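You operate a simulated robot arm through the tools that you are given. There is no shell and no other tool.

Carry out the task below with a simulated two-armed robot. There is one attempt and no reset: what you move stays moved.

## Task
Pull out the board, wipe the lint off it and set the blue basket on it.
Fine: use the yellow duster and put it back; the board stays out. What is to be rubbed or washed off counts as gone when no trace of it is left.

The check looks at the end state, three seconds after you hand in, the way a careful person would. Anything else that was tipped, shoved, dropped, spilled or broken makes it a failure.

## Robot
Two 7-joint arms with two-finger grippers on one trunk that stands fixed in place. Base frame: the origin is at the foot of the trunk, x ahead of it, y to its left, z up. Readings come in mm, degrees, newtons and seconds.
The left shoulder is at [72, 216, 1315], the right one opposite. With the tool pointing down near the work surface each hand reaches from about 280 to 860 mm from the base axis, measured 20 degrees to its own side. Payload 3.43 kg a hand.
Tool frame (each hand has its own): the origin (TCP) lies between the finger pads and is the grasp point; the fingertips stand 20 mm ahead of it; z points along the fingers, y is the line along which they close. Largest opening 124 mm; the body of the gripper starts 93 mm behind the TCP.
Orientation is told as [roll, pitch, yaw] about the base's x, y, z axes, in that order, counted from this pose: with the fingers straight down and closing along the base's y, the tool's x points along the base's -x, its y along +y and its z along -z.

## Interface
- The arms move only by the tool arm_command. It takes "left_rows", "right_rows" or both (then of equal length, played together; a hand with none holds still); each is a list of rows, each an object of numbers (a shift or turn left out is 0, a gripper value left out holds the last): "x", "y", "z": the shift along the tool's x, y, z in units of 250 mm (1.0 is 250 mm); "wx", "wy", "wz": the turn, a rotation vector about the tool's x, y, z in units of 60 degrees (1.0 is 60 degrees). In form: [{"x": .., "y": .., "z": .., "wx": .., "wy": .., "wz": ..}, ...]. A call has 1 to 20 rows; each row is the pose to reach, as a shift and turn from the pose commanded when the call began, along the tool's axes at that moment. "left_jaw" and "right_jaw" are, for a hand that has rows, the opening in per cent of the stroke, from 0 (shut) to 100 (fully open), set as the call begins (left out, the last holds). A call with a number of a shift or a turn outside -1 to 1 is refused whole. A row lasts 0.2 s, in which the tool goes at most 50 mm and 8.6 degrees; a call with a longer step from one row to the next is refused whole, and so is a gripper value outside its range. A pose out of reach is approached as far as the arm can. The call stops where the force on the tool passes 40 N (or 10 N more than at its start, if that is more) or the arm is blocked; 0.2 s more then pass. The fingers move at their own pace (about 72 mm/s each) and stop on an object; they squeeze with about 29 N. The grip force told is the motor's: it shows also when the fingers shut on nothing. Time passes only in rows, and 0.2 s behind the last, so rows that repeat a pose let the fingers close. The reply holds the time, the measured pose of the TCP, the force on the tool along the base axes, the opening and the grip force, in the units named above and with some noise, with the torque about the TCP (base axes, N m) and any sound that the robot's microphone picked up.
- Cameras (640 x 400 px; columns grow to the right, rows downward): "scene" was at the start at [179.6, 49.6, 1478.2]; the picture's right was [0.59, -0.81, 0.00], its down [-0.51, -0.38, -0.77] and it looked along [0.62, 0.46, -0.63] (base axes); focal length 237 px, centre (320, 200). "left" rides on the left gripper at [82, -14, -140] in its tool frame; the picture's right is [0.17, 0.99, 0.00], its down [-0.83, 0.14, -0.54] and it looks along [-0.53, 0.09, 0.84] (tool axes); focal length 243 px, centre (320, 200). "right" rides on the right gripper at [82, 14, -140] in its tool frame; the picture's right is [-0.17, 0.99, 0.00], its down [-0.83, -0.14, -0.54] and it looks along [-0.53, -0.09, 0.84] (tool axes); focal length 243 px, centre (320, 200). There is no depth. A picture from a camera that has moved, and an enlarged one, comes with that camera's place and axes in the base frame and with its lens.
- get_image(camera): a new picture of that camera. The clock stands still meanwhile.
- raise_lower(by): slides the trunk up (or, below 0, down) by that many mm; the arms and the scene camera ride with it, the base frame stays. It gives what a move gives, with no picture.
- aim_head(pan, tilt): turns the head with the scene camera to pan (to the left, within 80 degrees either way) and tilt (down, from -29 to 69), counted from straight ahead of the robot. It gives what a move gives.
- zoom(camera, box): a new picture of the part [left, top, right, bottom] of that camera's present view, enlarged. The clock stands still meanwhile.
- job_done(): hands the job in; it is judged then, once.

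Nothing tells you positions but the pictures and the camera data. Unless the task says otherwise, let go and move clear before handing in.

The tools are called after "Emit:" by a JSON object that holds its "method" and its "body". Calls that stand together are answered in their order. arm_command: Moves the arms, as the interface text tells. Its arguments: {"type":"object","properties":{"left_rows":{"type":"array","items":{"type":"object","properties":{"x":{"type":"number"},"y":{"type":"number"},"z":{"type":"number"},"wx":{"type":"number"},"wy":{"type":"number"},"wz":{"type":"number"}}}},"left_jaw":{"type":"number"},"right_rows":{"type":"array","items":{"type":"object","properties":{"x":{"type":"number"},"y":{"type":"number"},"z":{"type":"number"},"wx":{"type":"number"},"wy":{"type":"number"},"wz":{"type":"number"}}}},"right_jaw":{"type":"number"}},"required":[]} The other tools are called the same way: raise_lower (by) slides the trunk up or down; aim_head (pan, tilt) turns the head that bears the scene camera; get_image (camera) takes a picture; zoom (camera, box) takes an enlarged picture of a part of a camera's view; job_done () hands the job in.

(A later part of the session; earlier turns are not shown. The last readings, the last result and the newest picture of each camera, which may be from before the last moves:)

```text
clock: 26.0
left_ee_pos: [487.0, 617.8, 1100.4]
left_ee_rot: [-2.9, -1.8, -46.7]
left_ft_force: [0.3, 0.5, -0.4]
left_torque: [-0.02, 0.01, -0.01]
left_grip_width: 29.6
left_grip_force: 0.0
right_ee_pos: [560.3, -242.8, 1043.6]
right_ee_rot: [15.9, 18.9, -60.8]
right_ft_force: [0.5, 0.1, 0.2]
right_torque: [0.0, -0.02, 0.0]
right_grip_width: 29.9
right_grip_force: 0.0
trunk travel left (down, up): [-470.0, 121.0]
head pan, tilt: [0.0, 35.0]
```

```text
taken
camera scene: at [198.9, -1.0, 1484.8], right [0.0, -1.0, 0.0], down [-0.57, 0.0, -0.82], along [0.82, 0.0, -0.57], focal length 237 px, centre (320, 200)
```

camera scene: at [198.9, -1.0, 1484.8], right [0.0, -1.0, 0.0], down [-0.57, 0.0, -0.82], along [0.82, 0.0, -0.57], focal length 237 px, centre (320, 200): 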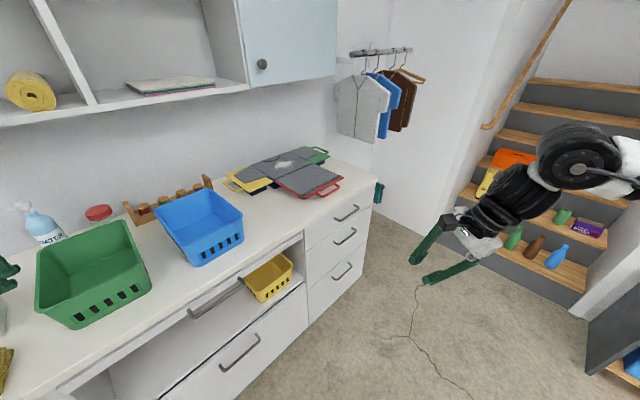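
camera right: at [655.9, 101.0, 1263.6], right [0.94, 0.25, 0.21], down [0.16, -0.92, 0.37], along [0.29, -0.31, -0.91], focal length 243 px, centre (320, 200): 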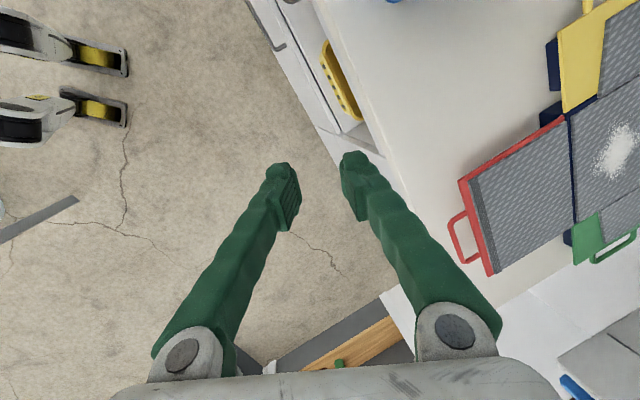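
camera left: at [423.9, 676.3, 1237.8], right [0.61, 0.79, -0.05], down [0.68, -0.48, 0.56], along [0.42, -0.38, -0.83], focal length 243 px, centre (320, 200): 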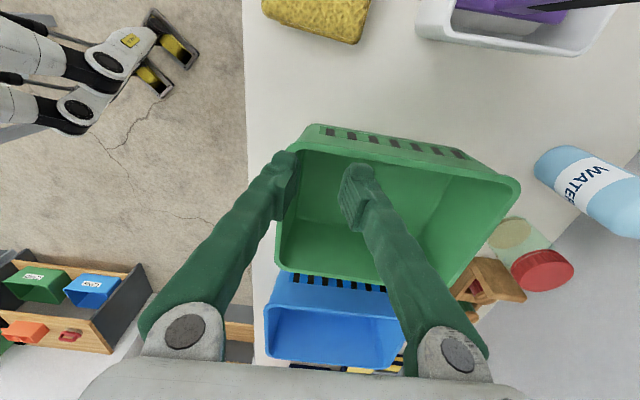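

The right arm is parked clear over open floor. From this angle I can see the handle's standoff; I'll zoom in to measure the gap to the counter edge.

Emit:
{"method": "zoom", "body": {"camera": "scene", "box": [150, 240, 310, 340]}}

Emit:
{"method": "aim_head", "body": {"pan": 45, "tilt": 50}}

Emit:
{"method": "zoom", "body": {"camera": "scene", "box": [290, 120, 450, 220]}}

```text
4.00 times, centred on (230, 290) of scene
camera zoom: at [198.9, -1.0, 1484.8], right [0.0, -1.0, 0.0], down [-0.57, 0.0, -0.82], along [0.82, 0.0, -0.57], focal length 950 px, centre (680, -160)
```

zoom: 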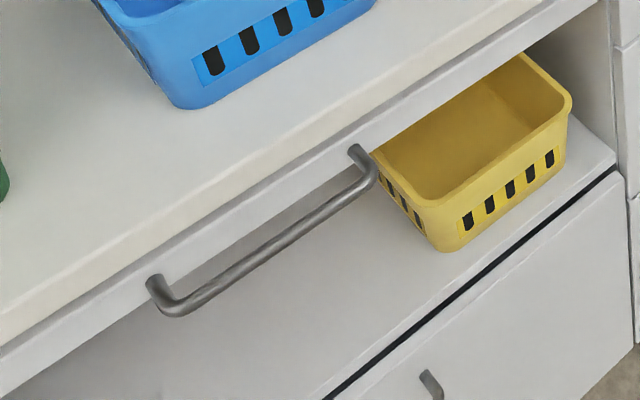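

```text
clock: 27.1
left_ee_pos: [487.1, 617.5, 1101.0]
left_ee_rot: [-2.8, -1.9, -46.9]
left_ft_force: [0.1, 0.6, 0.1]
left_torque: [0.0, 0.01, -0.02]
left_grip_width: 29.5
left_grip_force: 0.1
right_ee_pos: [558.4, -242.6, 1045.2]
right_ee_rot: [16.0, 18.8, -60.8]
right_ft_force: [0.0, 0.2, -0.2]
right_torque: [-0.01, 0.03, -0.03]
right_grip_width: 29.7
right_grip_force: 0.1
trunk travel left (down, up): [-470.0, 121.0]
head pan, tilt: [45.0, 50.0]
```

```text
4.00 times, centred on (370, 170) of scene
camera zoom: at [165.3, 53.4, 1463.1], right [0.71, -0.71, 0.0], down [-0.54, -0.54, -0.64], along [0.46, 0.45, -0.77], focal length 950 px, centre (120, 320)
```

zoom: 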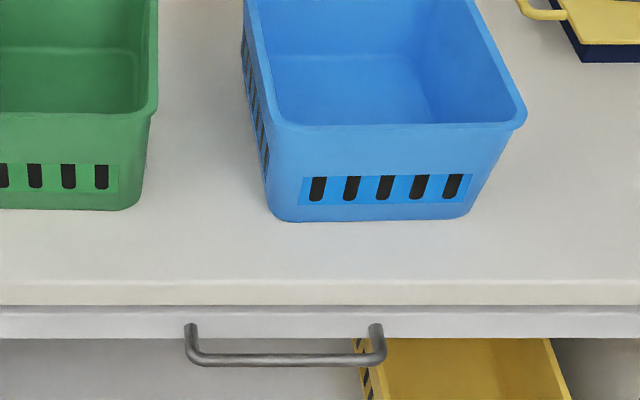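

Gap estimates: bar centre n≈643, z≈828; counter edge n≈668; so about 20 mm for the finger. I'll bring the left hand back toward the handle, vertical, jaws wide open, and look from close up.

Emit:
{"method": "arm_command", "body": {"left_rows": [{"x": -0.1, "y": -0.075, "wx": -0.012, "wy": 0.008, "wz": -0.008}, {"x": -0.2, "y": -0.15, "wx": -0.024, "wy": 0.016, "wz": -0.015}, {"x": -0.3, "y": -0.225, "wx": -0.035, "wy": 0.024, "wz": -0.022}, {"x": -0.4, "y": -0.3, "wx": -0.047, "wy": 0.032, "wz": -0.03}, {"x": -0.5, "y": -0.375, "wx": -0.047, "wy": 0.032, "wz": -0.03}, {"x": -0.6, "y": -0.45, "wx": -0.047, "wy": 0.032, "wz": -0.03}, {"x": -0.7, "y": -0.525, "wx": -0.047, "wy": 0.032, "wz": -0.03}, {"x": -0.8, "y": -0.6, "wx": -0.047, "wy": 0.032, "wz": -0.03}, {"x": -0.8, "y": -0.6, "wx": -0.047, "wy": 0.032, "wz": -0.03}]}}

```text
clock: 29.1
left_ee_pos: [515.3, 369.2, 1117.8]
left_ee_rot: [0.0, 0.0, -45.0]
left_ft_force: [-0.5, 0.5, 0.5]
left_torque: [-0.04, -0.02, -0.05]
left_grip_width: 29.7
left_grip_force: 0.1
right_ee_pos: [558.8, -242.1, 1044.4]
right_ee_rot: [16.0, 18.8, -60.8]
right_ft_force: [0.2, -0.6, -0.4]
right_torque: [-0.02, 0.0, 0.01]
right_grip_width: 29.8
right_grip_force: 0.1
trunk travel left (down, up): [-470.0, 121.0]
head pan, tilt: [45.0, 50.0]
```

Vertical again and square. Next I lower in front of the counter edge with the jaws fully open.

Emit:
{"method": "arm_command", "body": {"left_rows": [{"x": -0.078, "y": -0.05, "z": 0.08}, {"x": -0.156, "y": -0.1, "z": 0.18}, {"x": -0.234, "y": -0.15, "z": 0.3}, {"x": -0.312, "y": -0.2, "z": 0.42}, {"x": -0.39, "y": -0.2, "z": 0.54}, {"x": -0.467, "y": -0.2, "z": 0.64}, {"x": -0.467, "y": -0.2, "z": 0.711}, {"x": -0.467, "y": -0.2, "z": 0.711}], "left_jaw": 100}}

Emit:
{"method": "get_image", "body": {"camera": "left"}}

Emit:
{"method": "get_image", "body": {"camera": "scene"}}

```text
clock: 30.9
left_ee_pos: [562.9, 250.6, 938.4]
left_ee_rot: [0.2, 0.0, -45.1]
left_ft_force: [-0.9, -0.2, 0.2]
left_torque: [0.02, 0.0, 0.0]
left_grip_width: 124.2
left_grip_force: 0.0
right_ee_pos: [559.3, -243.6, 1043.6]
right_ee_rot: [16.0, 18.9, -60.7]
right_ft_force: [1.1, -0.3, 1.2]
right_torque: [0.01, -0.02, 0.01]
right_grip_width: 29.9
right_grip_force: 0.1
trunk travel left (down, up): [-470.0, 121.0]
head pan, tilt: [45.0, 50.0]
```

```text
taken
camera left: at [495.3, 299.7, 1076.6], right [0.58, 0.81, 0.0], down [0.68, -0.49, 0.54], along [0.44, -0.31, -0.84], focal length 243 px, centre (320, 200)
```

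left: 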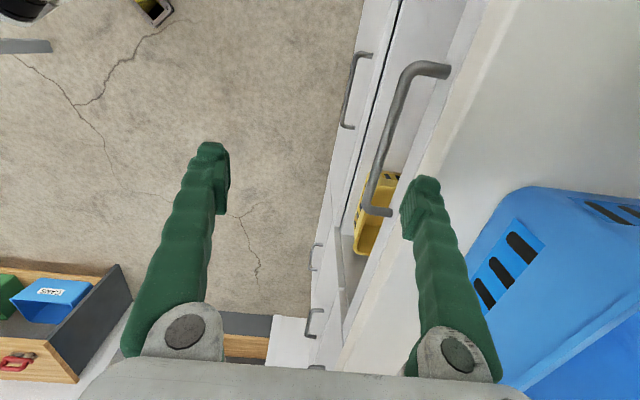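

```text
taken
camera scene: at [165.1, 53.3, 1463.1], right [0.71, -0.71, 0.0], down [-0.54, -0.54, -0.64], along [0.45, 0.45, -0.77], focal length 237 px, centre (320, 200)
```

scene: 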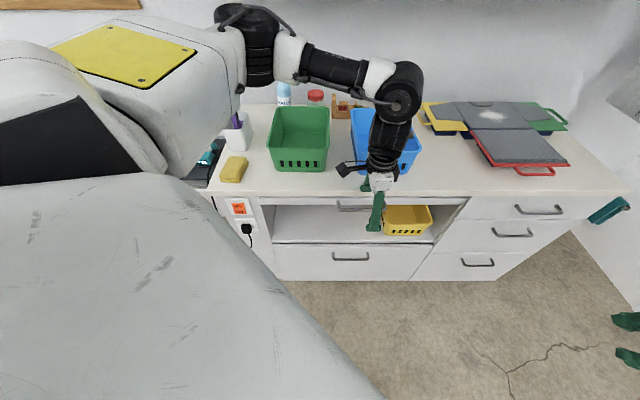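

The left hand is vertical in front of the counter and follows well here. I'll zoom on the handle and fingers from this close camera.

Emit:
{"method": "zoom", "body": {"camera": "left", "box": [320, 30, 500, 143]}}

Emit:
{"method": "zoom", "body": {"camera": "left", "box": [320, 130, 500, 243]}}

```text
3.54 times, centred on (410, 86) of left
camera zoom: at [495.3, 299.7, 1076.6], right [0.58, 0.81, 0.0], down [0.68, -0.49, 0.54], along [0.44, -0.31, -0.84], focal length 859 px, centre (1, 602)
```

zoom: 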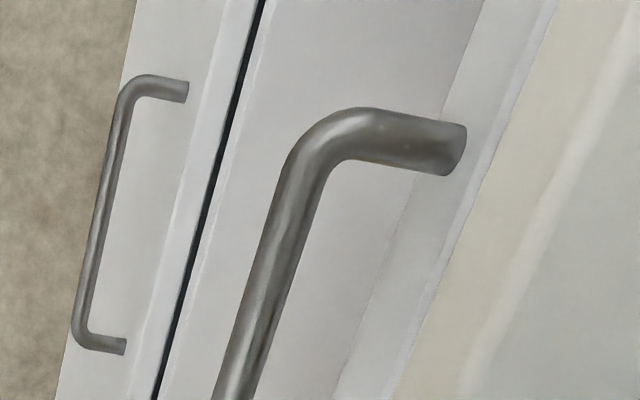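

```text
3.54 times, centred on (410, 186) of left
camera zoom: at [495.3, 299.7, 1076.6], right [0.58, 0.81, 0.0], down [0.68, -0.49, 0.54], along [0.44, -0.31, -0.84], focal length 859 px, centre (1, 248)
```

zoom: 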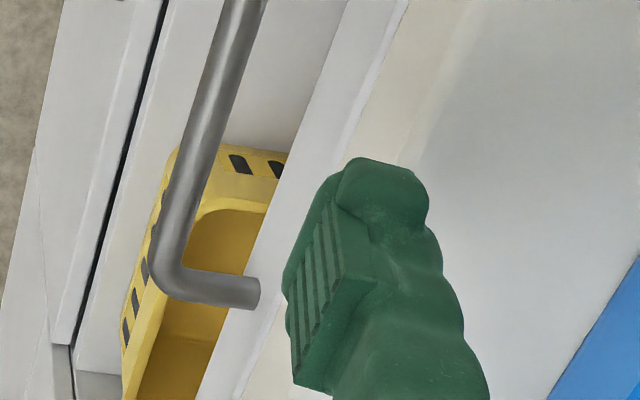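

Counter top z≈900, edge n≈667, bar n≈646, face n≈681. Real finger thickness looks nearer 18 mm, so some forward tilt is wanted. I'll test a 15° tilt in this lower pose.

Emit:
{"method": "arm_command", "body": {"left_rows": [{"y": -0.02, "wx": -0.08}, {"y": -0.04, "wx": -0.16}, {"y": -0.06, "wx": -0.25}, {"y": -0.06, "wx": -0.25}]}}

```text
clock: 31.9
left_ee_pos: [543.5, 277.0, 937.5]
left_ee_rot: [14.9, -0.2, -45.2]
left_ft_force: [-0.5, -0.3, -0.7]
left_torque: [-0.02, -0.01, -0.01]
left_grip_width: 124.1
left_grip_force: 0.1
left hand out of reach, approached as far as the arm can: row 1, 2, 3, 4
right_ee_pos: [559.6, -243.5, 1044.0]
right_ee_rot: [16.0, 18.9, -60.7]
right_ft_force: [0.1, 0.3, 0.3]
right_torque: [-0.01, -0.02, 0.01]
right_grip_width: 29.7
right_grip_force: 0.1
trunk travel left (down, up): [-470.0, 121.0]
head pan, tilt: [45.0, 50.0]
```

The 15° tilt is held but the hand was pushed left to r≈188, so tilting is easier further left. The handle spans r≈139–301, so I'll try a 30° tilt near its left end with a narrower jaw.

Emit:
{"method": "arm_command", "body": {"left_rows": [{"x": 0.05, "y": 0.025, "z": 0.007, "wx": -0.08}, {"x": 0.1, "y": 0.05, "z": 0.013, "wx": -0.16}, {"x": 0.152, "y": 0.077, "z": 0.02, "wx": -0.25}, {"x": 0.152, "y": 0.077, "z": 0.02, "wx": -0.25}, {"x": 0.152, "y": 0.077, "z": 0.02, "wx": -0.25}], "left_jaw": 30}}

```text
clock: 33.1
left_ee_pos: [535.2, 349.0, 935.6]
left_ee_rot: [29.9, -0.2, -45.2]
left_ft_force: [-0.6, -0.3, 0.5]
left_torque: [-0.01, 0.01, -0.01]
left_grip_width: 37.2
left_grip_force: 0.0
left hand out of reach, approached as far as the arm can: row 1, 2, 3, 4, 5
right_ee_pos: [559.3, -242.7, 1043.8]
right_ee_rot: [16.1, 18.8, -60.7]
right_ft_force: [-0.5, -0.4, -0.1]
right_torque: [0.02, -0.01, -0.03]
right_grip_width: 30.0
right_grip_force: 0.0
trunk travel left (down, up): [-470.0, 121.0]
head pan, tilt: [45.0, 50.0]
```

At 30° tilt the hand sits at r≈132, n≈625. Raising the trunk should give the elbow a higher, more favourable position for this tilt, so I'll raise it fully and come down again.

Emit:
{"method": "raise_lower", "body": {"by": 120}}

Emit:
{"method": "get_image", "body": {"camera": "scene"}}

```text
clock: 34.6
left_ee_pos: [556.7, 351.2, 1148.5]
left_ee_rot: [37.3, -7.2, -45.6]
left_ft_force: [-0.1, -0.1, -0.9]
left_torque: [-0.01, -0.01, -0.01]
left_grip_width: 37.0
left_grip_force: 0.0
right_ee_pos: [560.0, -245.2, 1161.2]
right_ee_rot: [15.7, 19.0, -60.9]
right_ft_force: [-0.2, -0.4, 0.5]
right_torque: [0.01, 0.02, 0.0]
right_grip_width: 29.9
right_grip_force: 0.1
trunk travel left (down, up): [-590.0, 1.0]
head pan, tilt: [45.0, 50.0]
```

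```text
taken
camera scene: at [63.8, 53.6, 1598.7], right [0.71, -0.71, 0.0], down [-0.54, -0.54, -0.64], along [0.45, 0.45, -0.77], focal length 237 px, centre (320, 200)
```

scene: 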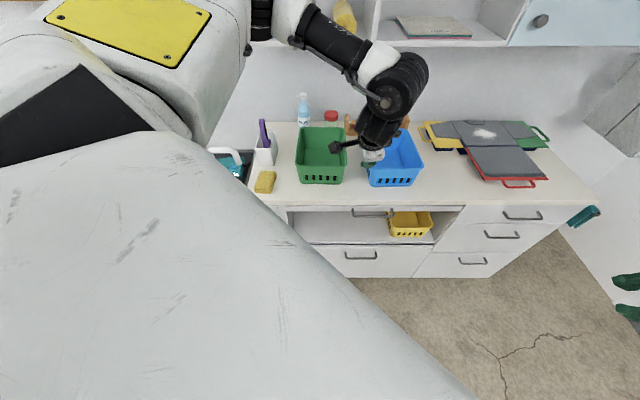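

The trunk rise also moved the head back a bit and the left hand now sits at z≈1148 with 37° tilt. I'll bring it down toward a pre-grasp spot with a 40° tilt and see where it lands.

Emit:
{"method": "arm_command", "body": {"left_rows": [{"x": 0, "y": -0.1, "z": 0.08, "wx": -0.007, "wy": 0.017, "wz": 0.011}, {"x": 0, "y": -0.2, "z": 0.17, "wx": -0.015, "wy": 0.034, "wz": 0.022}, {"x": 0, "y": -0.3, "z": 0.25, "wx": -0.022, "wy": 0.051, "wz": 0.033}, {"x": 0, "y": -0.4, "z": 0.335, "wx": -0.03, "wy": 0.068, "wz": 0.043}, {"x": -0.005, "y": -0.5, "z": 0.42, "wx": -0.037, "wy": 0.085, "wz": 0.054}, {"x": -0.005, "y": -0.593, "z": 0.503, "wx": -0.045, "wy": 0.1015, "wz": 0.065}, {"x": -0.005, "y": -0.593, "z": 0.503, "wx": -0.045, "wy": 0.1015, "wz": 0.065}], "left_jaw": 22}}

Emit:
{"method": "get_image", "body": {"camera": "scene"}}

```text
clock: 36.2
left_ee_pos: [519.1, 426.7, 1079.8]
left_ee_rot: [39.7, -0.3, -45.0]
left_ft_force: [1.1, -0.4, 0.7]
left_torque: [-0.01, -0.01, -0.03]
left_grip_width: 27.2
left_grip_force: 0.1
left hand out of reach, approached as far as the arm can: row 1, 2, 3, 4, 5, 6, 7
right_ee_pos: [558.8, -245.0, 1163.3]
right_ee_rot: [16.1, 18.9, -60.8]
right_ft_force: [-0.5, 0.3, -1.1]
right_torque: [0.0, -0.01, 0.0]
right_grip_width: 29.7
right_grip_force: 0.1
trunk travel left (down, up): [-590.0, 1.0]
head pan, tilt: [45.0, 50.0]
```

```text
taken
camera scene: at [62.0, 53.4, 1599.0], right [0.71, -0.71, 0.0], down [-0.54, -0.54, -0.64], along [0.45, 0.45, -0.77], focal length 237 px, centre (320, 200)
```

scene: 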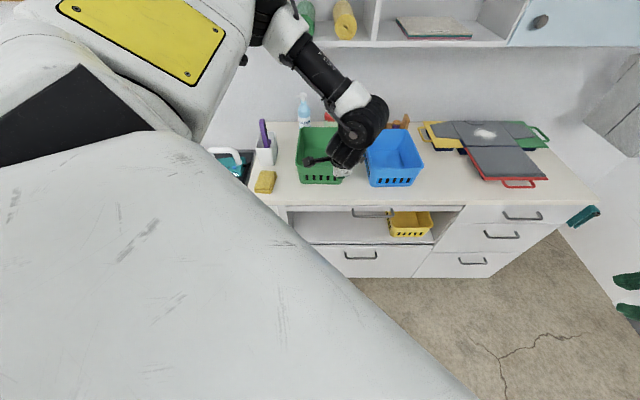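

Raising the trunk made it worse: the wrist can't go far below the shoulder when tilted. So the trunk should go down instead. First I back the hand off the counter and reduce the tilt.

Emit:
{"method": "arm_command", "body": {"left_rows": [{"x": -0.03, "y": -0.067, "z": -0.056, "wx": 0.067}, {"x": -0.056, "y": -0.134, "z": -0.112, "wx": 0.133}, {"x": -0.084, "y": -0.2, "z": -0.168, "wx": 0.2}, {"x": -0.112, "y": -0.267, "z": -0.224, "wx": 0.267}, {"x": -0.14, "y": -0.334, "z": -0.28, "wx": 0.333}, {"x": -0.14, "y": -0.334, "z": -0.28, "wx": 0.333}]}}

```text
clock: 37.6
left_ee_pos: [467.6, 326.9, 1074.1]
left_ee_rot: [19.7, -0.3, -44.9]
left_ft_force: [0.3, -0.8, 0.5]
left_torque: [0.0, 0.01, 0.01]
left_grip_width: 27.1
left_grip_force: 0.0
right_ee_pos: [560.3, -245.1, 1164.1]
right_ee_rot: [16.0, 19.0, -60.8]
right_ft_force: [-0.5, -0.2, 0.0]
right_torque: [0.03, 0.01, 0.0]
right_grip_width: 29.9
right_grip_force: 0.0
trunk travel left (down, up): [-590.0, 1.0]
head pan, tilt: [45.0, 50.0]
```

Good, that pose is free. Now I lower the trunk back and watch how things shift.

Emit:
{"method": "raise_lower", "body": {"by": -120}}

Emit:
{"method": "get_image", "body": {"camera": "scene"}}

```text
clock: 39.1
left_ee_pos: [468.8, 326.1, 953.2]
left_ee_rot: [19.9, -0.2, -44.9]
left_ft_force: [0.1, -0.8, 0.1]
left_torque: [-0.01, 0.0, -0.02]
left_grip_width: 27.4
left_grip_force: 0.1
right_ee_pos: [559.1, -244.1, 1044.5]
right_ee_rot: [16.0, 18.8, -60.8]
right_ft_force: [0.1, 0.2, 0.1]
right_torque: [0.0, -0.04, -0.01]
right_grip_width: 29.7
right_grip_force: 0.1
trunk travel left (down, up): [-470.0, 121.0]
head pan, tilt: [45.0, 50.0]
```

```text
taken
camera scene: at [164.9, 53.5, 1463.2], right [0.71, -0.71, 0.0], down [-0.54, -0.54, -0.64], along [0.45, 0.45, -0.77], focal length 237 px, centre (320, 200)
```

scene: 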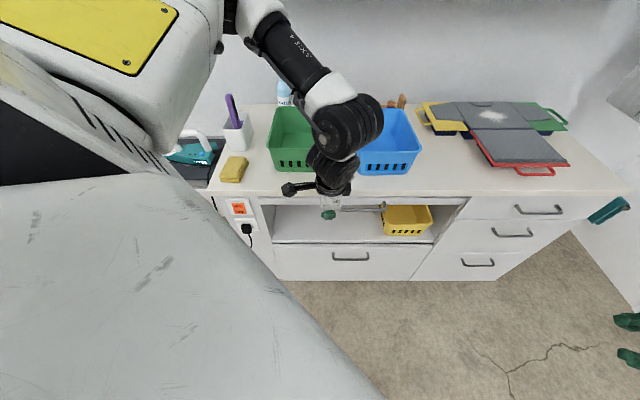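

The hands ride straight down with the trunk. I lower another 150 mm so the shoulder is nearer to handle height.

Emit:
{"method": "raise_lower", "body": {"by": -150}}

Emit:
{"method": "get_image", "body": {"camera": "scene"}}

Emit:
{"method": "get_image", "body": {"camera": "left"}}

```text
clock: 40.9
left_ee_pos: [469.1, 325.7, 804.5]
left_ee_rot: [20.1, -0.1, -44.8]
left_ft_force: [-0.4, -0.2, -0.1]
left_torque: [0.02, -0.01, 0.0]
left_grip_width: 27.3
left_grip_force: 0.0
right_ee_pos: [557.9, -245.0, 894.3]
right_ee_rot: [16.1, 18.8, -60.9]
right_ft_force: [0.1, 0.2, 0.2]
right_torque: [0.01, 0.0, 0.01]
right_grip_width: 29.6
right_grip_force: 0.0
trunk travel left (down, up): [-320.0, 271.0]
head pan, tilt: [45.0, 50.0]
```

```text
taken
camera scene: at [206.6, 53.4, 1309.5], right [0.71, -0.71, 0.0], down [-0.54, -0.54, -0.64], along [0.45, 0.45, -0.77], focal length 237 px, centre (320, 200)
```

scene: 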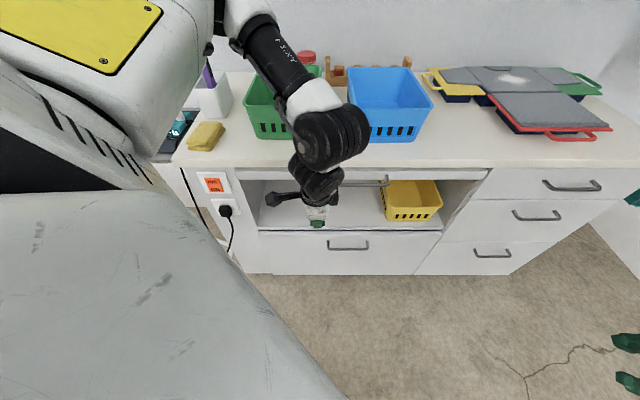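

```text
taken
camera left: at [369.1, 341.5, 929.0], right [0.54, 0.77, 0.34], down [0.55, -0.62, 0.56], along [0.64, -0.11, -0.76], focal length 243 px, centre (320, 200)
```

left: 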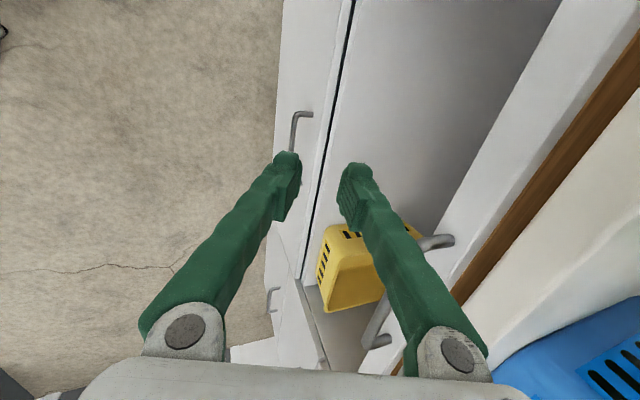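

Now I can see a brown wooden board edge between the white strip and the counter; the handle belongs to that strip. With the shoulder lower, I'll rise to a pre-grasp in front of the handle with 40° tilt.

Emit:
{"method": "arm_command", "body": {"left_rows": [{"x": -0.03, "y": 0.06, "z": -0.13, "wx": -0.05}, {"x": -0.1, "y": 0.1, "z": -0.24, "wx": -0.11}, {"x": -0.18, "y": 0.15, "z": -0.25, "wx": -0.17}, {"x": -0.26, "y": 0.19, "z": -0.245, "wx": -0.23}, {"x": -0.33, "y": 0.22, "z": -0.24, "wx": -0.29}, {"x": -0.36, "y": 0.252, "z": -0.236, "wx": -0.333}, {"x": -0.36, "y": 0.252, "z": -0.236, "wx": -0.333}]}}

Emit:
{"method": "get_image", "body": {"camera": "left"}}

Emit:
{"method": "get_image", "body": {"camera": "scene"}}

```text
clock: 42.0
left_ee_pos: [544.2, 365.5, 881.3]
left_ee_rot: [32.9, -0.6, -45.5]
left_ft_force: [-28.1, -18.0, 12.6]
left_torque: [0.29, -0.2, 0.32]
left_grip_width: 13.3
left_grip_force: 0.0
left hand out of reach, approached as far as the arm can: row 2, 3, 4, 5
right_ee_pos: [558.2, -245.6, 893.8]
right_ee_rot: [16.2, 18.8, -60.8]
right_ft_force: [0.1, -0.2, -0.1]
right_torque: [-0.03, 0.04, 0.03]
right_grip_width: 29.5
right_grip_force: 0.2
trunk travel left (down, up): [-320.0, 271.0]
head pan, tilt: [45.0, 50.0]
stopped in row 5 (left hand): the force on the tool passed its limit at 41 N (the readings are from after the stop); the commanded pose is now the measured one
```

```text
taken
camera left: at [424.3, 363.8, 989.3], right [0.47, 0.7, 0.53], down [0.45, -0.71, 0.54], along [0.76, -0.01, -0.65], focal length 243 px, centre (320, 200)
```

left: 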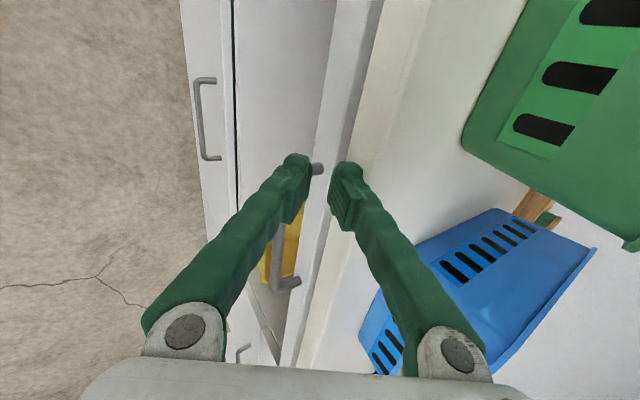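

```text
taken
camera scene: at [204.0, 51.0, 1310.1], right [0.71, -0.71, 0.0], down [-0.54, -0.54, -0.65], along [0.46, 0.46, -0.76], focal length 237 px, centre (320, 200)
```

scene: 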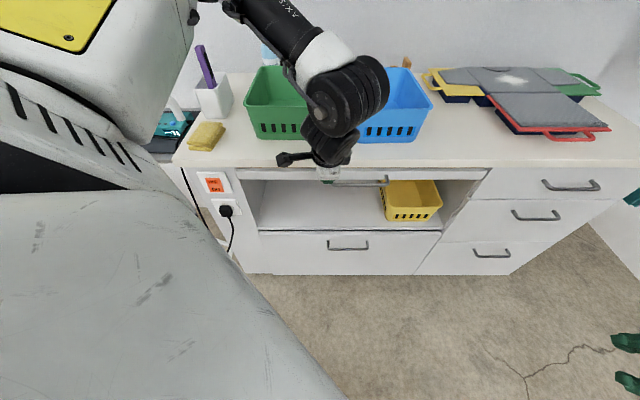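

The hand drifted left/forward again and its upper finger pressed on the counter's front edge; nothing there can move, but I back straight off.

Emit:
{"method": "arm_command", "body": {"left_rows": [{"y": -0.1, "z": -0.065}, {"y": -0.2, "z": -0.13}, {"y": -0.2, "z": -0.13}]}}

Emit:
{"method": "zoom", "body": {"camera": "scene", "box": [170, 60, 450, 235]}}

```text
clock: 42.8
left_ee_pos: [519.8, 371.7, 885.7]
left_ee_rot: [32.9, -0.7, -45.5]
left_ft_force: [-0.1, -0.1, 0.8]
left_torque: [-0.01, -0.01, 0.01]
left_grip_width: 27.2
left_grip_force: 0.1
left hand out of reach, approached as far as the arm can: row 1, 2, 3
right_ee_pos: [560.5, -245.3, 895.0]
right_ee_rot: [16.0, 18.9, -60.8]
right_ft_force: [0.5, 0.0, -0.1]
right_torque: [-0.04, 0.01, 0.01]
right_grip_width: 29.8
right_grip_force: 0.1
trunk travel left (down, up): [-320.0, 271.0]
head pan, tilt: [45.0, 50.0]
```

```text
2.29 times, centred on (310, 148) of scene
camera zoom: at [207.6, 53.3, 1309.3], right [0.71, -0.71, 0.0], down [-0.54, -0.54, -0.64], along [0.45, 0.45, -0.77], focal length 543 px, centre (343, 320)
```

zoom: 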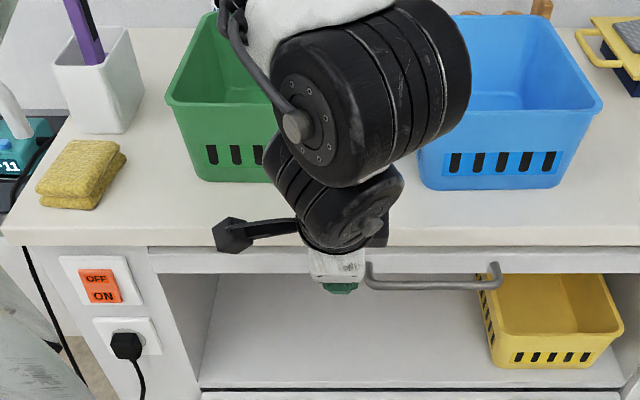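

Contact data suggests the fingers really are about 10 mm thick, and smaller tilts are reachable further right at larger n. I'll try 20° tilt at r≈180, n≈610, z≈905 with a ~24 mm jaw opening.

Emit:
{"method": "arm_command", "body": {"left_rows": [{"x": -0.03, "y": -0.02, "z": -0.06, "wx": 0.07}, {"x": -0.1, "y": -0.026, "z": -0.107, "wx": 0.14}, {"x": -0.18, "y": -0.026, "z": -0.107, "wx": 0.217}, {"x": -0.24, "y": -0.026, "z": -0.107, "wx": 0.217}, {"x": -0.3, "y": -0.026, "z": -0.107, "wx": 0.217}, {"x": -0.3, "y": -0.026, "z": -0.107, "wx": 0.217}], "left_jaw": 19}}

```text
clock: 44.2
left_ee_pos: [558.1, 302.4, 903.8]
left_ee_rot: [20.1, -0.6, -45.4]
left_ft_force: [-0.2, 0.6, 0.7]
left_torque: [0.0, -0.01, 0.0]
left_grip_width: 23.8
left_grip_force: 0.1
right_ee_pos: [559.0, -245.0, 894.2]
right_ee_rot: [16.0, 18.9, -60.8]
right_ft_force: [-1.1, 0.8, 0.4]
right_torque: [-0.01, -0.04, 0.03]
right_grip_width: 29.9
right_grip_force: 0.1
trunk travel left (down, up): [-320.0, 271.0]
head pan, tilt: [45.0, 50.0]
```

The 20° pose is fully reached at r≈181, n≈608, z≈904. I'll look with the left camera to refine the bar position before descending.

Emit:
{"method": "get_image", "body": {"camera": "left"}}

Emit:
{"method": "zoom", "body": {"camera": "left", "box": [240, 60, 480, 210]}}

Emit:
{"method": "zoom", "body": {"camera": "scene", "box": [250, 120, 450, 245]}}

```text
taken
camera left: at [456.3, 319.8, 1028.4], right [0.54, 0.77, 0.34], down [0.54, -0.63, 0.56], along [0.64, -0.12, -0.75], focal length 243 px, centre (320, 200)
```

left: 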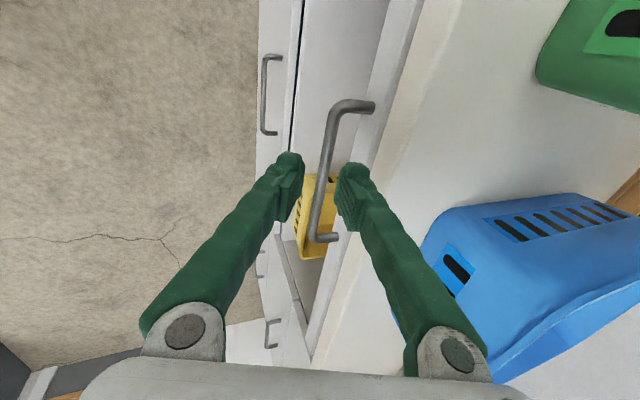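

```text
2.67 times, centred on (360, 135) of left
camera zoom: at [456.3, 319.8, 1028.4], right [0.54, 0.77, 0.34], down [0.54, -0.63, 0.56], along [0.64, -0.12, -0.75], focal length 647 px, centre (213, 373)
```

zoom: 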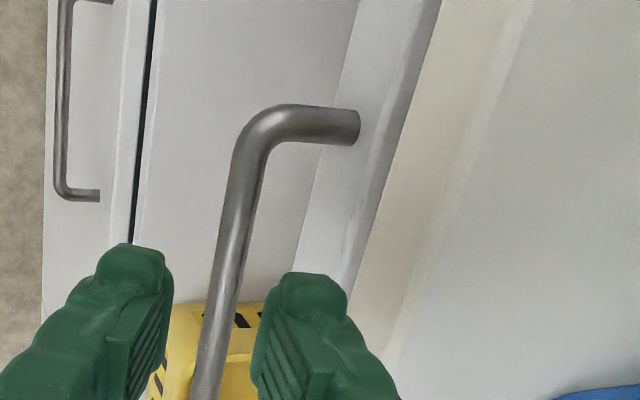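

```text
3.20 times, centred on (350, 182) of scene
camera zoom: at [206.4, 53.3, 1309.6], right [0.71, -0.71, 0.0], down [-0.54, -0.54, -0.64], along [0.45, 0.45, -0.77], focal length 760 px, centre (224, 256)
```

zoom: 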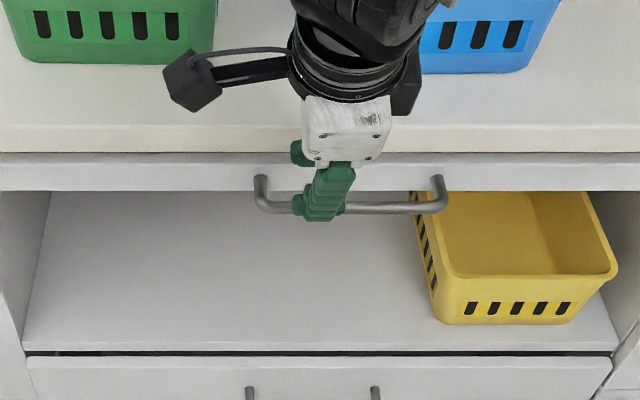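

Bar refined to n≈645, z≈827; the finger gap clears the counter corner by over 10 mm at this tilt. I shift 8 mm along tool y and advance 80 mm along the tool, slowly.

Emit:
{"method": "arm_command", "body": {"left_rows": [{"y": 0.016, "z": 0.0}, {"y": 0.032, "z": 0.04}, {"y": 0.032, "z": 0.1}, {"y": 0.032, "z": 0.16}, {"y": 0.032, "z": 0.22}, {"y": 0.032, "z": 0.27}, {"y": 0.032, "z": 0.31}, {"y": 0.032, "z": 0.31}], "left_jaw": 21}}

Emit:
{"method": "get_image", "body": {"camera": "left"}}

Emit:
{"method": "zoom", "body": {"camera": "scene", "box": [270, 130, 430, 230]}}

```text
clock: 46.0
left_ee_pos: [581.9, 326.1, 831.9]
left_ee_rot: [20.1, -0.6, -45.4]
left_ft_force: [-0.1, 1.8, 0.8]
left_torque: [-0.01, 0.02, -0.04]
left_grip_width: 26.1
left_grip_force: 0.1
right_ee_pos: [558.8, -244.9, 894.1]
right_ee_rot: [16.0, 18.9, -60.9]
right_ft_force: [-0.7, 0.7, 0.5]
right_torque: [0.0, 0.01, 0.02]
right_grip_width: 29.8
right_grip_force: 0.0
trunk travel left (down, up): [-320.0, 271.0]
head pan, tilt: [45.0, 50.0]
```

```text
taken
camera left: at [481.0, 343.8, 957.4], right [0.54, 0.77, 0.34], down [0.54, -0.63, 0.56], along [0.64, -0.12, -0.75], focal length 243 px, centre (320, 200)
```

left: 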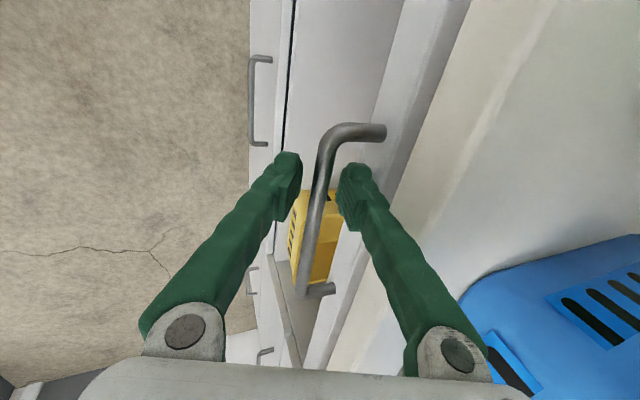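

```text
4.00 times, centred on (350, 180) of scene
camera zoom: at [206.7, 53.3, 1309.5], right [0.71, -0.71, 0.0], down [-0.54, -0.54, -0.64], along [0.45, 0.45, -0.77], focal length 950 px, centre (200, 280)
```

zoom: 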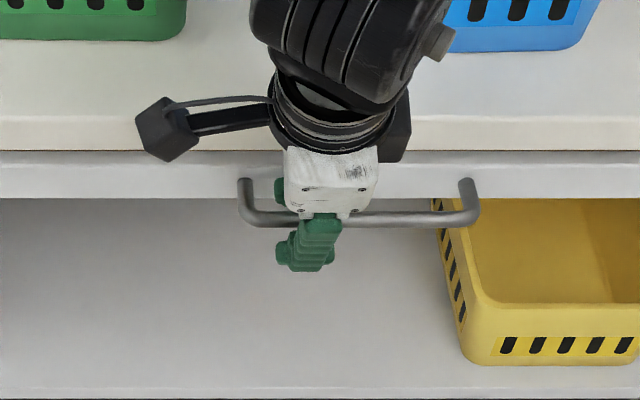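

The bar is between the fingers with no contact force. Closing the jaws on it now.

Emit:
{"method": "arm_command", "body": {"left_rows": [{"z": 0}, {"z": 0}, {"z": 0}, {"z": 0}], "left_jaw": 0}}

```text
clock: 47.0
left_ee_pos: [581.9, 327.6, 833.8]
left_ee_rot: [20.0, -0.7, -45.3]
left_ft_force: [-0.2, 0.6, -2.9]
left_torque: [-0.24, -0.27, 0.86]
left_grip_width: 8.2
left_grip_force: 42.1
right_ee_pos: [559.8, -244.4, 893.6]
right_ee_rot: [16.0, 18.9, -60.7]
right_ft_force: [-0.2, 0.5, -0.7]
right_torque: [-0.01, 0.01, 0.03]
right_grip_width: 29.9
right_grip_force: 0.0
trunk travel left (down, up): [-320.0, 271.0]
head pan, tilt: [45.0, 50.0]
```

The grip holds the bar (8 mm, 42 N). I pull straight out along −n, slowly, 40 mm first.

Emit:
{"method": "arm_command", "body": {"left_rows": [{"y": -0.03, "z": -0.011}, {"y": -0.06, "z": -0.022}, {"y": -0.09, "z": -0.033}, {"y": -0.12, "z": -0.044}, {"y": -0.15, "z": -0.055}, {"y": -0.15, "z": -0.055}]}}

Emit:
{"method": "get_image", "body": {"camera": "scene"}}

```text
clock: 48.4
left_ee_pos: [555.1, 298.8, 832.7]
left_ee_rot: [20.0, -0.7, -45.4]
left_ft_force: [4.1, -1.2, -10.7]
left_torque: [-0.32, -0.38, 0.79]
left_grip_width: 7.7
left_grip_force: 41.4
right_ee_pos: [560.6, -242.9, 892.9]
right_ee_rot: [15.9, 18.9, -60.8]
right_ft_force: [-0.5, -0.5, 1.1]
right_torque: [0.03, -0.01, -0.02]
right_grip_width: 30.0
right_grip_force: 0.1
trunk travel left (down, up): [-320.0, 271.0]
head pan, tilt: [45.0, 50.0]
```

```text
taken
camera scene: at [208.1, 53.8, 1309.2], right [0.71, -0.71, 0.0], down [-0.54, -0.54, -0.64], along [0.45, 0.45, -0.77], focal length 237 px, centre (320, 200)
```

scene: 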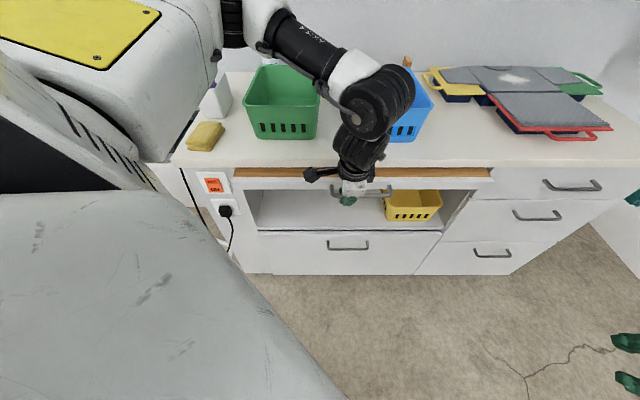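

The wooden board slides out. I keep pulling and turn the tool back to vertical around the bar as it clears the counter edge.

Emit:
{"method": "arm_command", "body": {"left_rows": [{"y": -0.03, "z": -0.011, "wx": 0.03}, {"y": -0.06, "z": -0.022, "wx": 0.07}, {"y": -0.09, "z": -0.033, "wx": 0.11}, {"y": -0.12, "z": -0.044, "wx": 0.15}, {"y": -0.15, "z": -0.055, "wx": 0.19}, {"y": -0.18, "z": -0.066, "wx": 0.23}, {"y": -0.21, "z": -0.077, "wx": 0.27}, {"y": -0.24, "z": -0.088, "wx": 0.31}, {"y": -0.27, "z": -0.099, "wx": 0.333}, {"y": -0.27, "z": -0.099, "wx": 0.333}]}}

Emit:
{"method": "get_image", "body": {"camera": "scene"}}

```text
clock: 50.1
left_ee_pos: [510.9, 256.7, 831.7]
left_ee_rot: [2.2, -0.5, -45.2]
left_ft_force: [7.4, -5.5, -25.6]
left_torque: [-0.51, -0.62, 0.84]
left_grip_width: 6.0
left_grip_force: 40.1
right_ee_pos: [560.8, -244.3, 893.2]
right_ee_rot: [16.1, 18.9, -60.8]
right_ft_force: [-0.7, -0.3, -0.4]
right_torque: [-0.03, -0.01, 0.02]
right_grip_width: 29.7
right_grip_force: 0.0
trunk travel left (down, up): [-320.0, 271.0]
head pan, tilt: [45.0, 50.0]
stopped in row 8 (left hand): the force on the tool passed its limit at 41 N (the readings are from after the stop); the commanded pose is now the measured one
```

```text
taken
camera scene: at [208.7, 53.3, 1309.2], right [0.71, -0.71, 0.0], down [-0.54, -0.54, -0.64], along [0.45, 0.45, -0.77], focal length 237 px, centre (320, 200)
```

scene: 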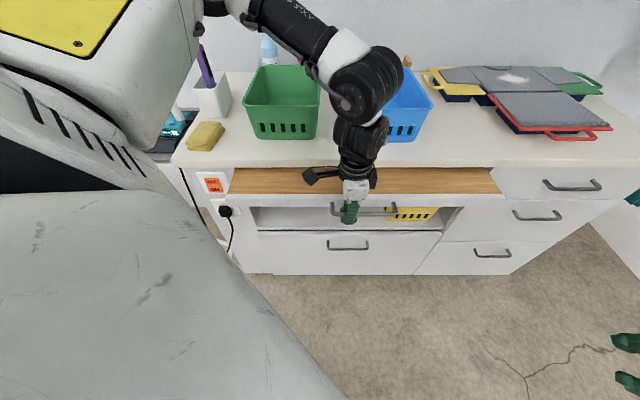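

The board is about 110 mm out; the stop came from a downward pull on the hand (bar and tool slightly misaligned in height). I'll check the grip closely.

Emit:
{"method": "get_image", "body": {"camera": "left"}}

Emit:
{"method": "zoom", "body": {"camera": "scene", "box": [270, 150, 430, 250]}}

```text
taken
camera left: at [440.1, 302.5, 967.8], right [0.58, 0.81, 0.04], down [0.67, -0.5, 0.55], along [0.47, -0.3, -0.83], focal length 243 px, centre (320, 200)
```

left: 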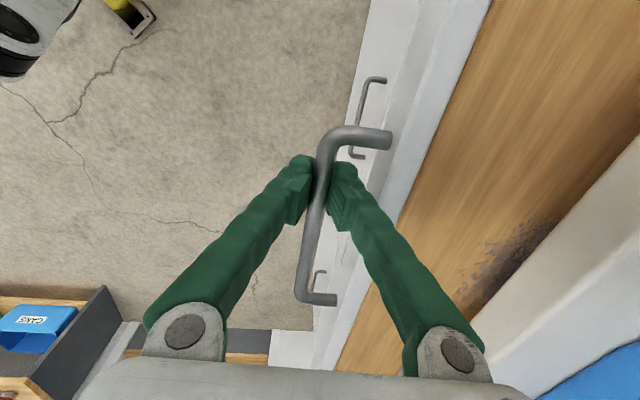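

```text
4.00 times, centred on (350, 200) of scene
camera zoom: at [208.7, 53.3, 1309.2], right [0.71, -0.71, 0.0], down [-0.54, -0.54, -0.64], along [0.45, 0.45, -0.77], focal length 950 px, centre (200, 200)
```

zoom: 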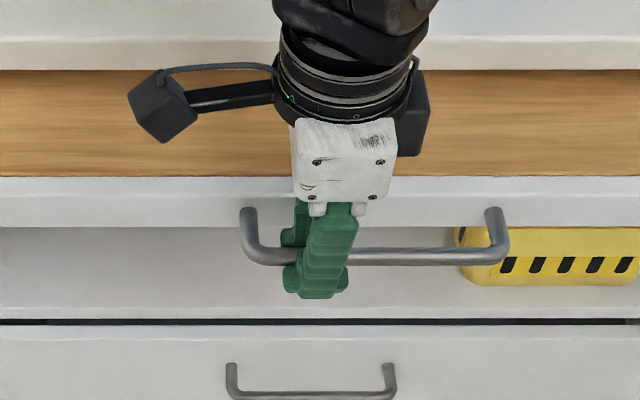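

I now see a grey lint patch on the wooden board near the counter edge. I'll relax the grip to shed the built-up force, re-close, and pull on.

Emit:
{"method": "arm_command", "body": {"left_rows": [{"z": 0}, {"z": 0}], "left_jaw": 18}}

Emit:
{"method": "arm_command", "body": {"left_rows": [{"z": 0.004, "wx": 0.037, "wz": 0}, {"z": 0.004, "wx": 0.037}, {"z": 0.004, "wx": 0.037}], "left_jaw": 0}}

```text
clock: 50.7
left_ee_pos: [510.7, 256.8, 832.3]
left_ee_rot: [2.4, -0.6, -45.4]
left_ft_force: [-0.3, -0.3, 0.0]
left_torque: [0.02, -0.01, 0.0]
left_grip_width: 22.7
left_grip_force: 0.1
right_ee_pos: [558.9, -244.8, 893.8]
right_ee_rot: [16.1, 19.0, -60.8]
right_ft_force: [0.2, 0.4, -0.1]
right_torque: [0.03, 0.0, 0.02]
right_grip_width: 29.9
right_grip_force: 0.0
trunk travel left (down, up): [-320.0, 271.0]
head pan, tilt: [45.0, 50.0]
```

```text
clock: 51.5
left_ee_pos: [509.6, 257.9, 830.7]
left_ee_rot: [-0.1, -0.4, -45.4]
left_ft_force: [-2.5, -1.4, -17.1]
left_torque: [0.06, 0.03, 0.86]
left_grip_width: 6.3
left_grip_force: 38.9
right_ee_pos: [559.9, -243.7, 893.3]
right_ee_rot: [15.9, 18.8, -60.8]
right_ft_force: [-0.3, -0.2, -0.1]
right_torque: [0.0, 0.01, 0.0]
right_grip_width: 29.9
right_grip_force: 0.0
trunk travel left (down, up): [-320.0, 271.0]
head pan, tilt: [45.0, 50.0]
```

Grip is closed again with a modest downward force; I'll lower by 2 mm while pulling 100 mm further.

Emit:
{"method": "arm_command", "body": {"left_rows": [{"y": -0.02, "z": 0.006}, {"y": -0.06, "z": 0.008}, {"y": -0.1, "z": 0.008}, {"y": -0.14, "z": 0.008}, {"y": -0.18, "z": 0.008}, {"y": -0.22, "z": 0.008}, {"y": -0.26, "z": 0.008}, {"y": -0.3, "z": 0.008}, {"y": -0.34, "z": 0.008}, {"y": -0.38, "z": 0.008}, {"y": -0.4, "z": 0.008}, {"y": -0.4, "z": 0.008}]}}

Emit:
{"method": "get_image", "body": {"camera": "scene"}}

```text
clock: 54.0
left_ee_pos: [444.7, 191.7, 829.4]
left_ee_rot: [-0.2, -1.7, -45.2]
left_ft_force: [12.9, -12.9, -25.4]
left_torque: [-0.32, -0.38, 0.57]
left_grip_width: 6.3
left_grip_force: 38.8
left hand out of reach, approached as far as the arm can: row 10, 11, 12
right_ee_pos: [561.8, -244.4, 892.0]
right_ee_rot: [15.9, 19.0, -60.8]
right_ft_force: [-0.1, -0.1, 0.1]
right_torque: [0.01, -0.01, -0.04]
right_grip_width: 29.6
right_grip_force: 0.1
trunk travel left (down, up): [-320.0, 271.0]
head pan, tilt: [45.0, 50.0]
stopped in row 12 (left hand): the force on the tool passed its limit at 43 N (the readings are from after the stop); the commanded pose is now the measured one
```

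```text
taken
camera scene: at [209.2, 53.5, 1308.9], right [0.71, -0.71, 0.0], down [-0.54, -0.54, -0.64], along [0.45, 0.45, -0.77], focal length 237 px, centre (320, 200)
```

scene: 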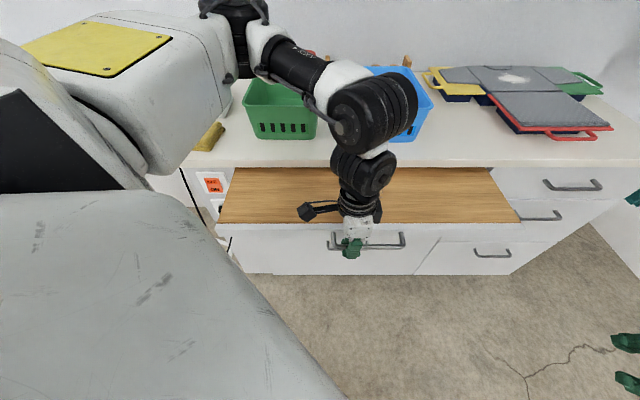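

The board is now about 195 mm out and the left arm is at its fold limit at this trunk height. I'll release, rise clear, look at the board, then raise the trunk and pull the rest.

Emit:
{"method": "arm_command", "body": {"left_rows": [{"z": 0}, {"z": 0}, {"z": -0.08}, {"z": -0.2}, {"z": -0.36}, {"z": -0.52}, {"z": -0.6}], "left_jaw": 20}}

Emit:
{"method": "get_image", "body": {"camera": "scene"}}

Emit:
{"method": "get_image", "body": {"camera": "left"}}

```text
clock: 55.6
left_ee_pos: [439.5, 198.2, 980.3]
left_ee_rot: [-0.1, -1.4, -45.3]
left_ft_force: [-1.0, -0.6, 0.3]
left_torque: [0.01, 0.03, 0.02]
left_grip_width: 25.0
left_grip_force: 0.1
right_ee_pos: [559.2, -245.4, 894.4]
right_ee_rot: [16.0, 18.9, -60.8]
right_ft_force: [0.1, 0.0, -0.2]
right_torque: [-0.01, 0.01, -0.01]
right_grip_width: 29.8
right_grip_force: 0.0
trunk travel left (down, up): [-320.0, 271.0]
head pan, tilt: [45.0, 50.0]
```

```text
taken
camera scene: at [206.7, 53.4, 1309.5], right [0.71, -0.71, 0.0], down [-0.54, -0.54, -0.64], along [0.45, 0.45, -0.77], focal length 237 px, centre (320, 200)
```

scene: 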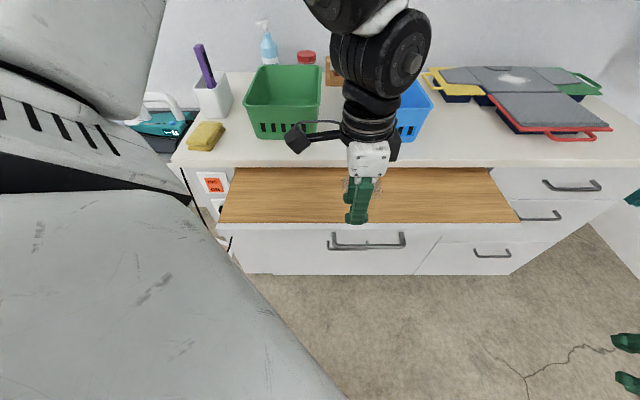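

```text
taken
camera left: at [370.7, 249.3, 1116.9], right [0.58, 0.81, -0.01], down [0.68, -0.48, 0.56], along [0.45, -0.33, -0.83], focal length 243 px, centre (320, 200)
```

left: 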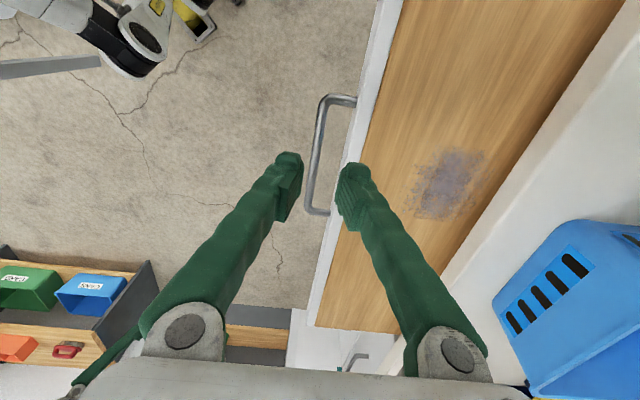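

The board is out ~195 mm and the lint patch is a grey smudge near r≈204, n≈609. The basket is about 195×240 mm at the rim, so I want the board further out. I raise the trunk back to its starting height.

Emit:
{"method": "raise_lower", "body": {"by": 150}}

Emit:
{"method": "get_image", "body": {"camera": "scene"}}

Emit:
{"method": "zoom", "body": {"camera": "left", "box": [200, 60, 520, 260]}}

```text
clock: 57.3
left_ee_pos: [440.1, 196.2, 1130.0]
left_ee_rot: [-0.2, -1.3, -45.3]
left_ft_force: [-0.1, -0.1, -0.4]
left_torque: [-0.02, 0.02, 0.02]
left_grip_width: 24.8
left_grip_force: 0.1
right_ee_pos: [559.9, -245.3, 1042.7]
right_ee_rot: [15.9, 18.9, -60.8]
right_ft_force: [-0.7, 0.0, -0.4]
right_torque: [-0.01, 0.01, 0.01]
right_grip_width: 30.0
right_grip_force: 0.0
trunk travel left (down, up): [-470.0, 121.0]
head pan, tilt: [45.0, 50.0]
```

```text
taken
camera scene: at [165.6, 53.4, 1462.9], right [0.71, -0.71, 0.0], down [-0.54, -0.54, -0.64], along [0.45, 0.45, -0.77], focal length 237 px, centre (320, 200)
```

scene: 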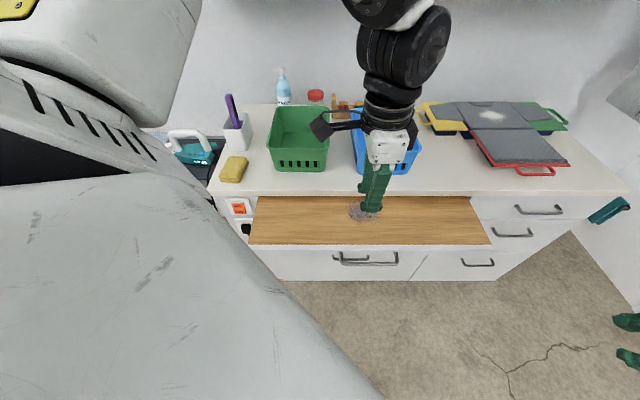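

```text
2.00 times, centred on (360, 160) of left
camera zoom: at [372.0, 248.6, 1266.8], right [0.58, 0.81, -0.01], down [0.68, -0.48, 0.56], along [0.45, -0.33, -0.83], focal length 485 px, centre (240, 280)
```

zoom: 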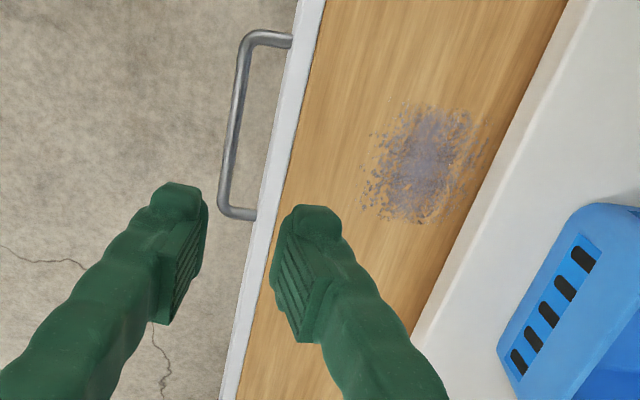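

I can see the whole lint patch on the board. Now the left hand goes back down over the handle bar (n≈452) in the vertical pose at this trunk height.

Emit:
{"method": "arm_command", "body": {"left_rows": [{"x": -0.015, "z": 0.12, "wy": 0.005}, {"x": -0.03, "z": 0.25, "wy": 0.01}, {"x": -0.05, "y": 0.002, "z": 0.38, "wy": 0.015}, {"x": -0.07, "y": 0.004, "z": 0.51, "wx": -0.003, "wy": 0.022, "wz": -0.005}, {"x": -0.09, "y": 0.006, "z": 0.64, "wx": -0.003, "wy": 0.022, "wz": -0.005}, {"x": -0.11, "y": 0.008, "z": 0.77, "wx": -0.003, "wy": 0.022, "wz": -0.005}, {"x": -0.11, "y": 0.008, "z": 0.9, "wx": -0.003, "wy": 0.022, "wz": -0.005}, {"x": -0.11, "y": 0.008, "z": 0.9, "wx": -0.003, "wy": 0.022, "wz": -0.005}], "left_jaw": 24}}

Emit:
{"method": "get_image", "body": {"camera": "left"}}

```text
clock: 59.1
left_ee_pos: [459.0, 203.9, 942.4]
left_ee_rot: [-0.2, -0.2, -45.0]
left_ft_force: [0.4, -0.1, 0.3]
left_torque: [0.01, -0.03, -0.01]
left_grip_width: 29.9
left_grip_force: 0.1
left hand out of reach, approached as far as the arm can: row 2, 3, 4, 5, 6, 7, 8
right_ee_pos: [559.0, -244.2, 1043.5]
right_ee_rot: [16.1, 19.0, -60.8]
right_ft_force: [-0.3, -0.7, 0.5]
right_torque: [-0.05, 0.02, -0.01]
right_grip_width: 29.5
right_grip_force: 0.1
trunk travel left (down, up): [-470.0, 121.0]
head pan, tilt: [45.0, 50.0]
```

```text
taken
camera left: at [392.5, 253.2, 1080.7], right [0.58, 0.81, 0.0], down [0.68, -0.49, 0.54], along [0.44, -0.32, -0.84], focal length 243 px, centre (320, 200)
```

left: 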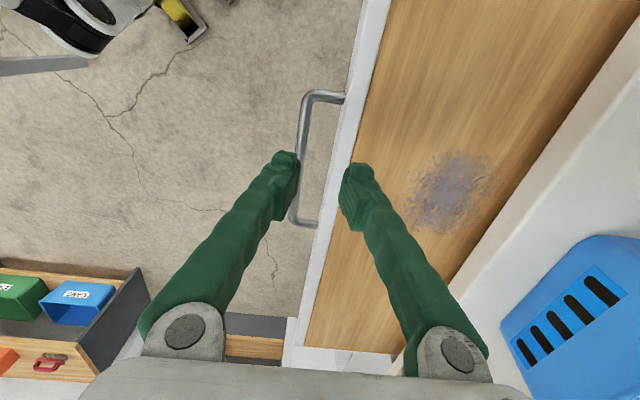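

At this height the left hand stops at n≈469 with this yaw. I'll test whether a different yaw (about −20°) frees the arm to come closer.

Emit:
{"method": "arm_command", "body": {"left_rows": [{"x": -0.01, "y": -0.02, "z": 0.0, "wz": -0.1}, {"x": -0.02, "y": -0.04, "z": 0.0, "wz": -0.2}, {"x": -0.03, "y": -0.06, "z": 0.0, "wz": -0.3}, {"x": -0.04, "y": -0.067, "z": 0.0, "wz": -0.417}, {"x": -0.04, "y": -0.067, "z": 0.0, "wz": -0.417}]}}

```text
clock: 60.3
left_ee_pos: [453.0, 202.6, 945.4]
left_ee_rot: [-0.2, -0.3, -19.9]
left_ft_force: [-0.5, -0.4, -0.7]
left_torque: [0.0, 0.01, -0.01]
left_grip_width: 29.6
left_grip_force: 0.0
left hand out of reach, approached as far as the arm can: row 1, 2, 3, 4, 5
right_ee_pos: [559.3, -244.5, 1043.4]
right_ee_rot: [16.0, 18.9, -60.7]
right_ft_force: [0.1, 0.7, -0.9]
right_torque: [0.02, 0.03, 0.04]
right_grip_width: 29.4
right_grip_force: 0.1
trunk travel left (down, up): [-470.0, 121.0]
head pan, tilt: [45.0, 50.0]
```

The limit is the elbow fold: the wrist can't come closer than ~375 mm to the shoulder, so more height difference helps. I'll raise the trunk fully, descend while further out, then come in low.

Emit:
{"method": "raise_lower", "body": {"by": 120}}

```text
clock: 61.8
left_ee_pos: [483.2, 202.9, 1212.3]
left_ee_rot: [6.2, -17.1, -21.0]
left_ft_force: [0.0, -0.5, 0.3]
left_torque: [0.01, 0.01, -0.03]
left_grip_width: 29.9
left_grip_force: 0.1
right_ee_pos: [560.8, -244.7, 1161.6]
right_ee_rot: [15.8, 18.9, -60.7]
right_ft_force: [0.6, 0.3, -0.8]
right_torque: [0.03, 0.0, -0.02]
right_grip_width: 29.9
right_grip_force: 0.0
trunk travel left (down, up): [-590.0, 1.0]
head pan, tilt: [45.0, 50.0]
```

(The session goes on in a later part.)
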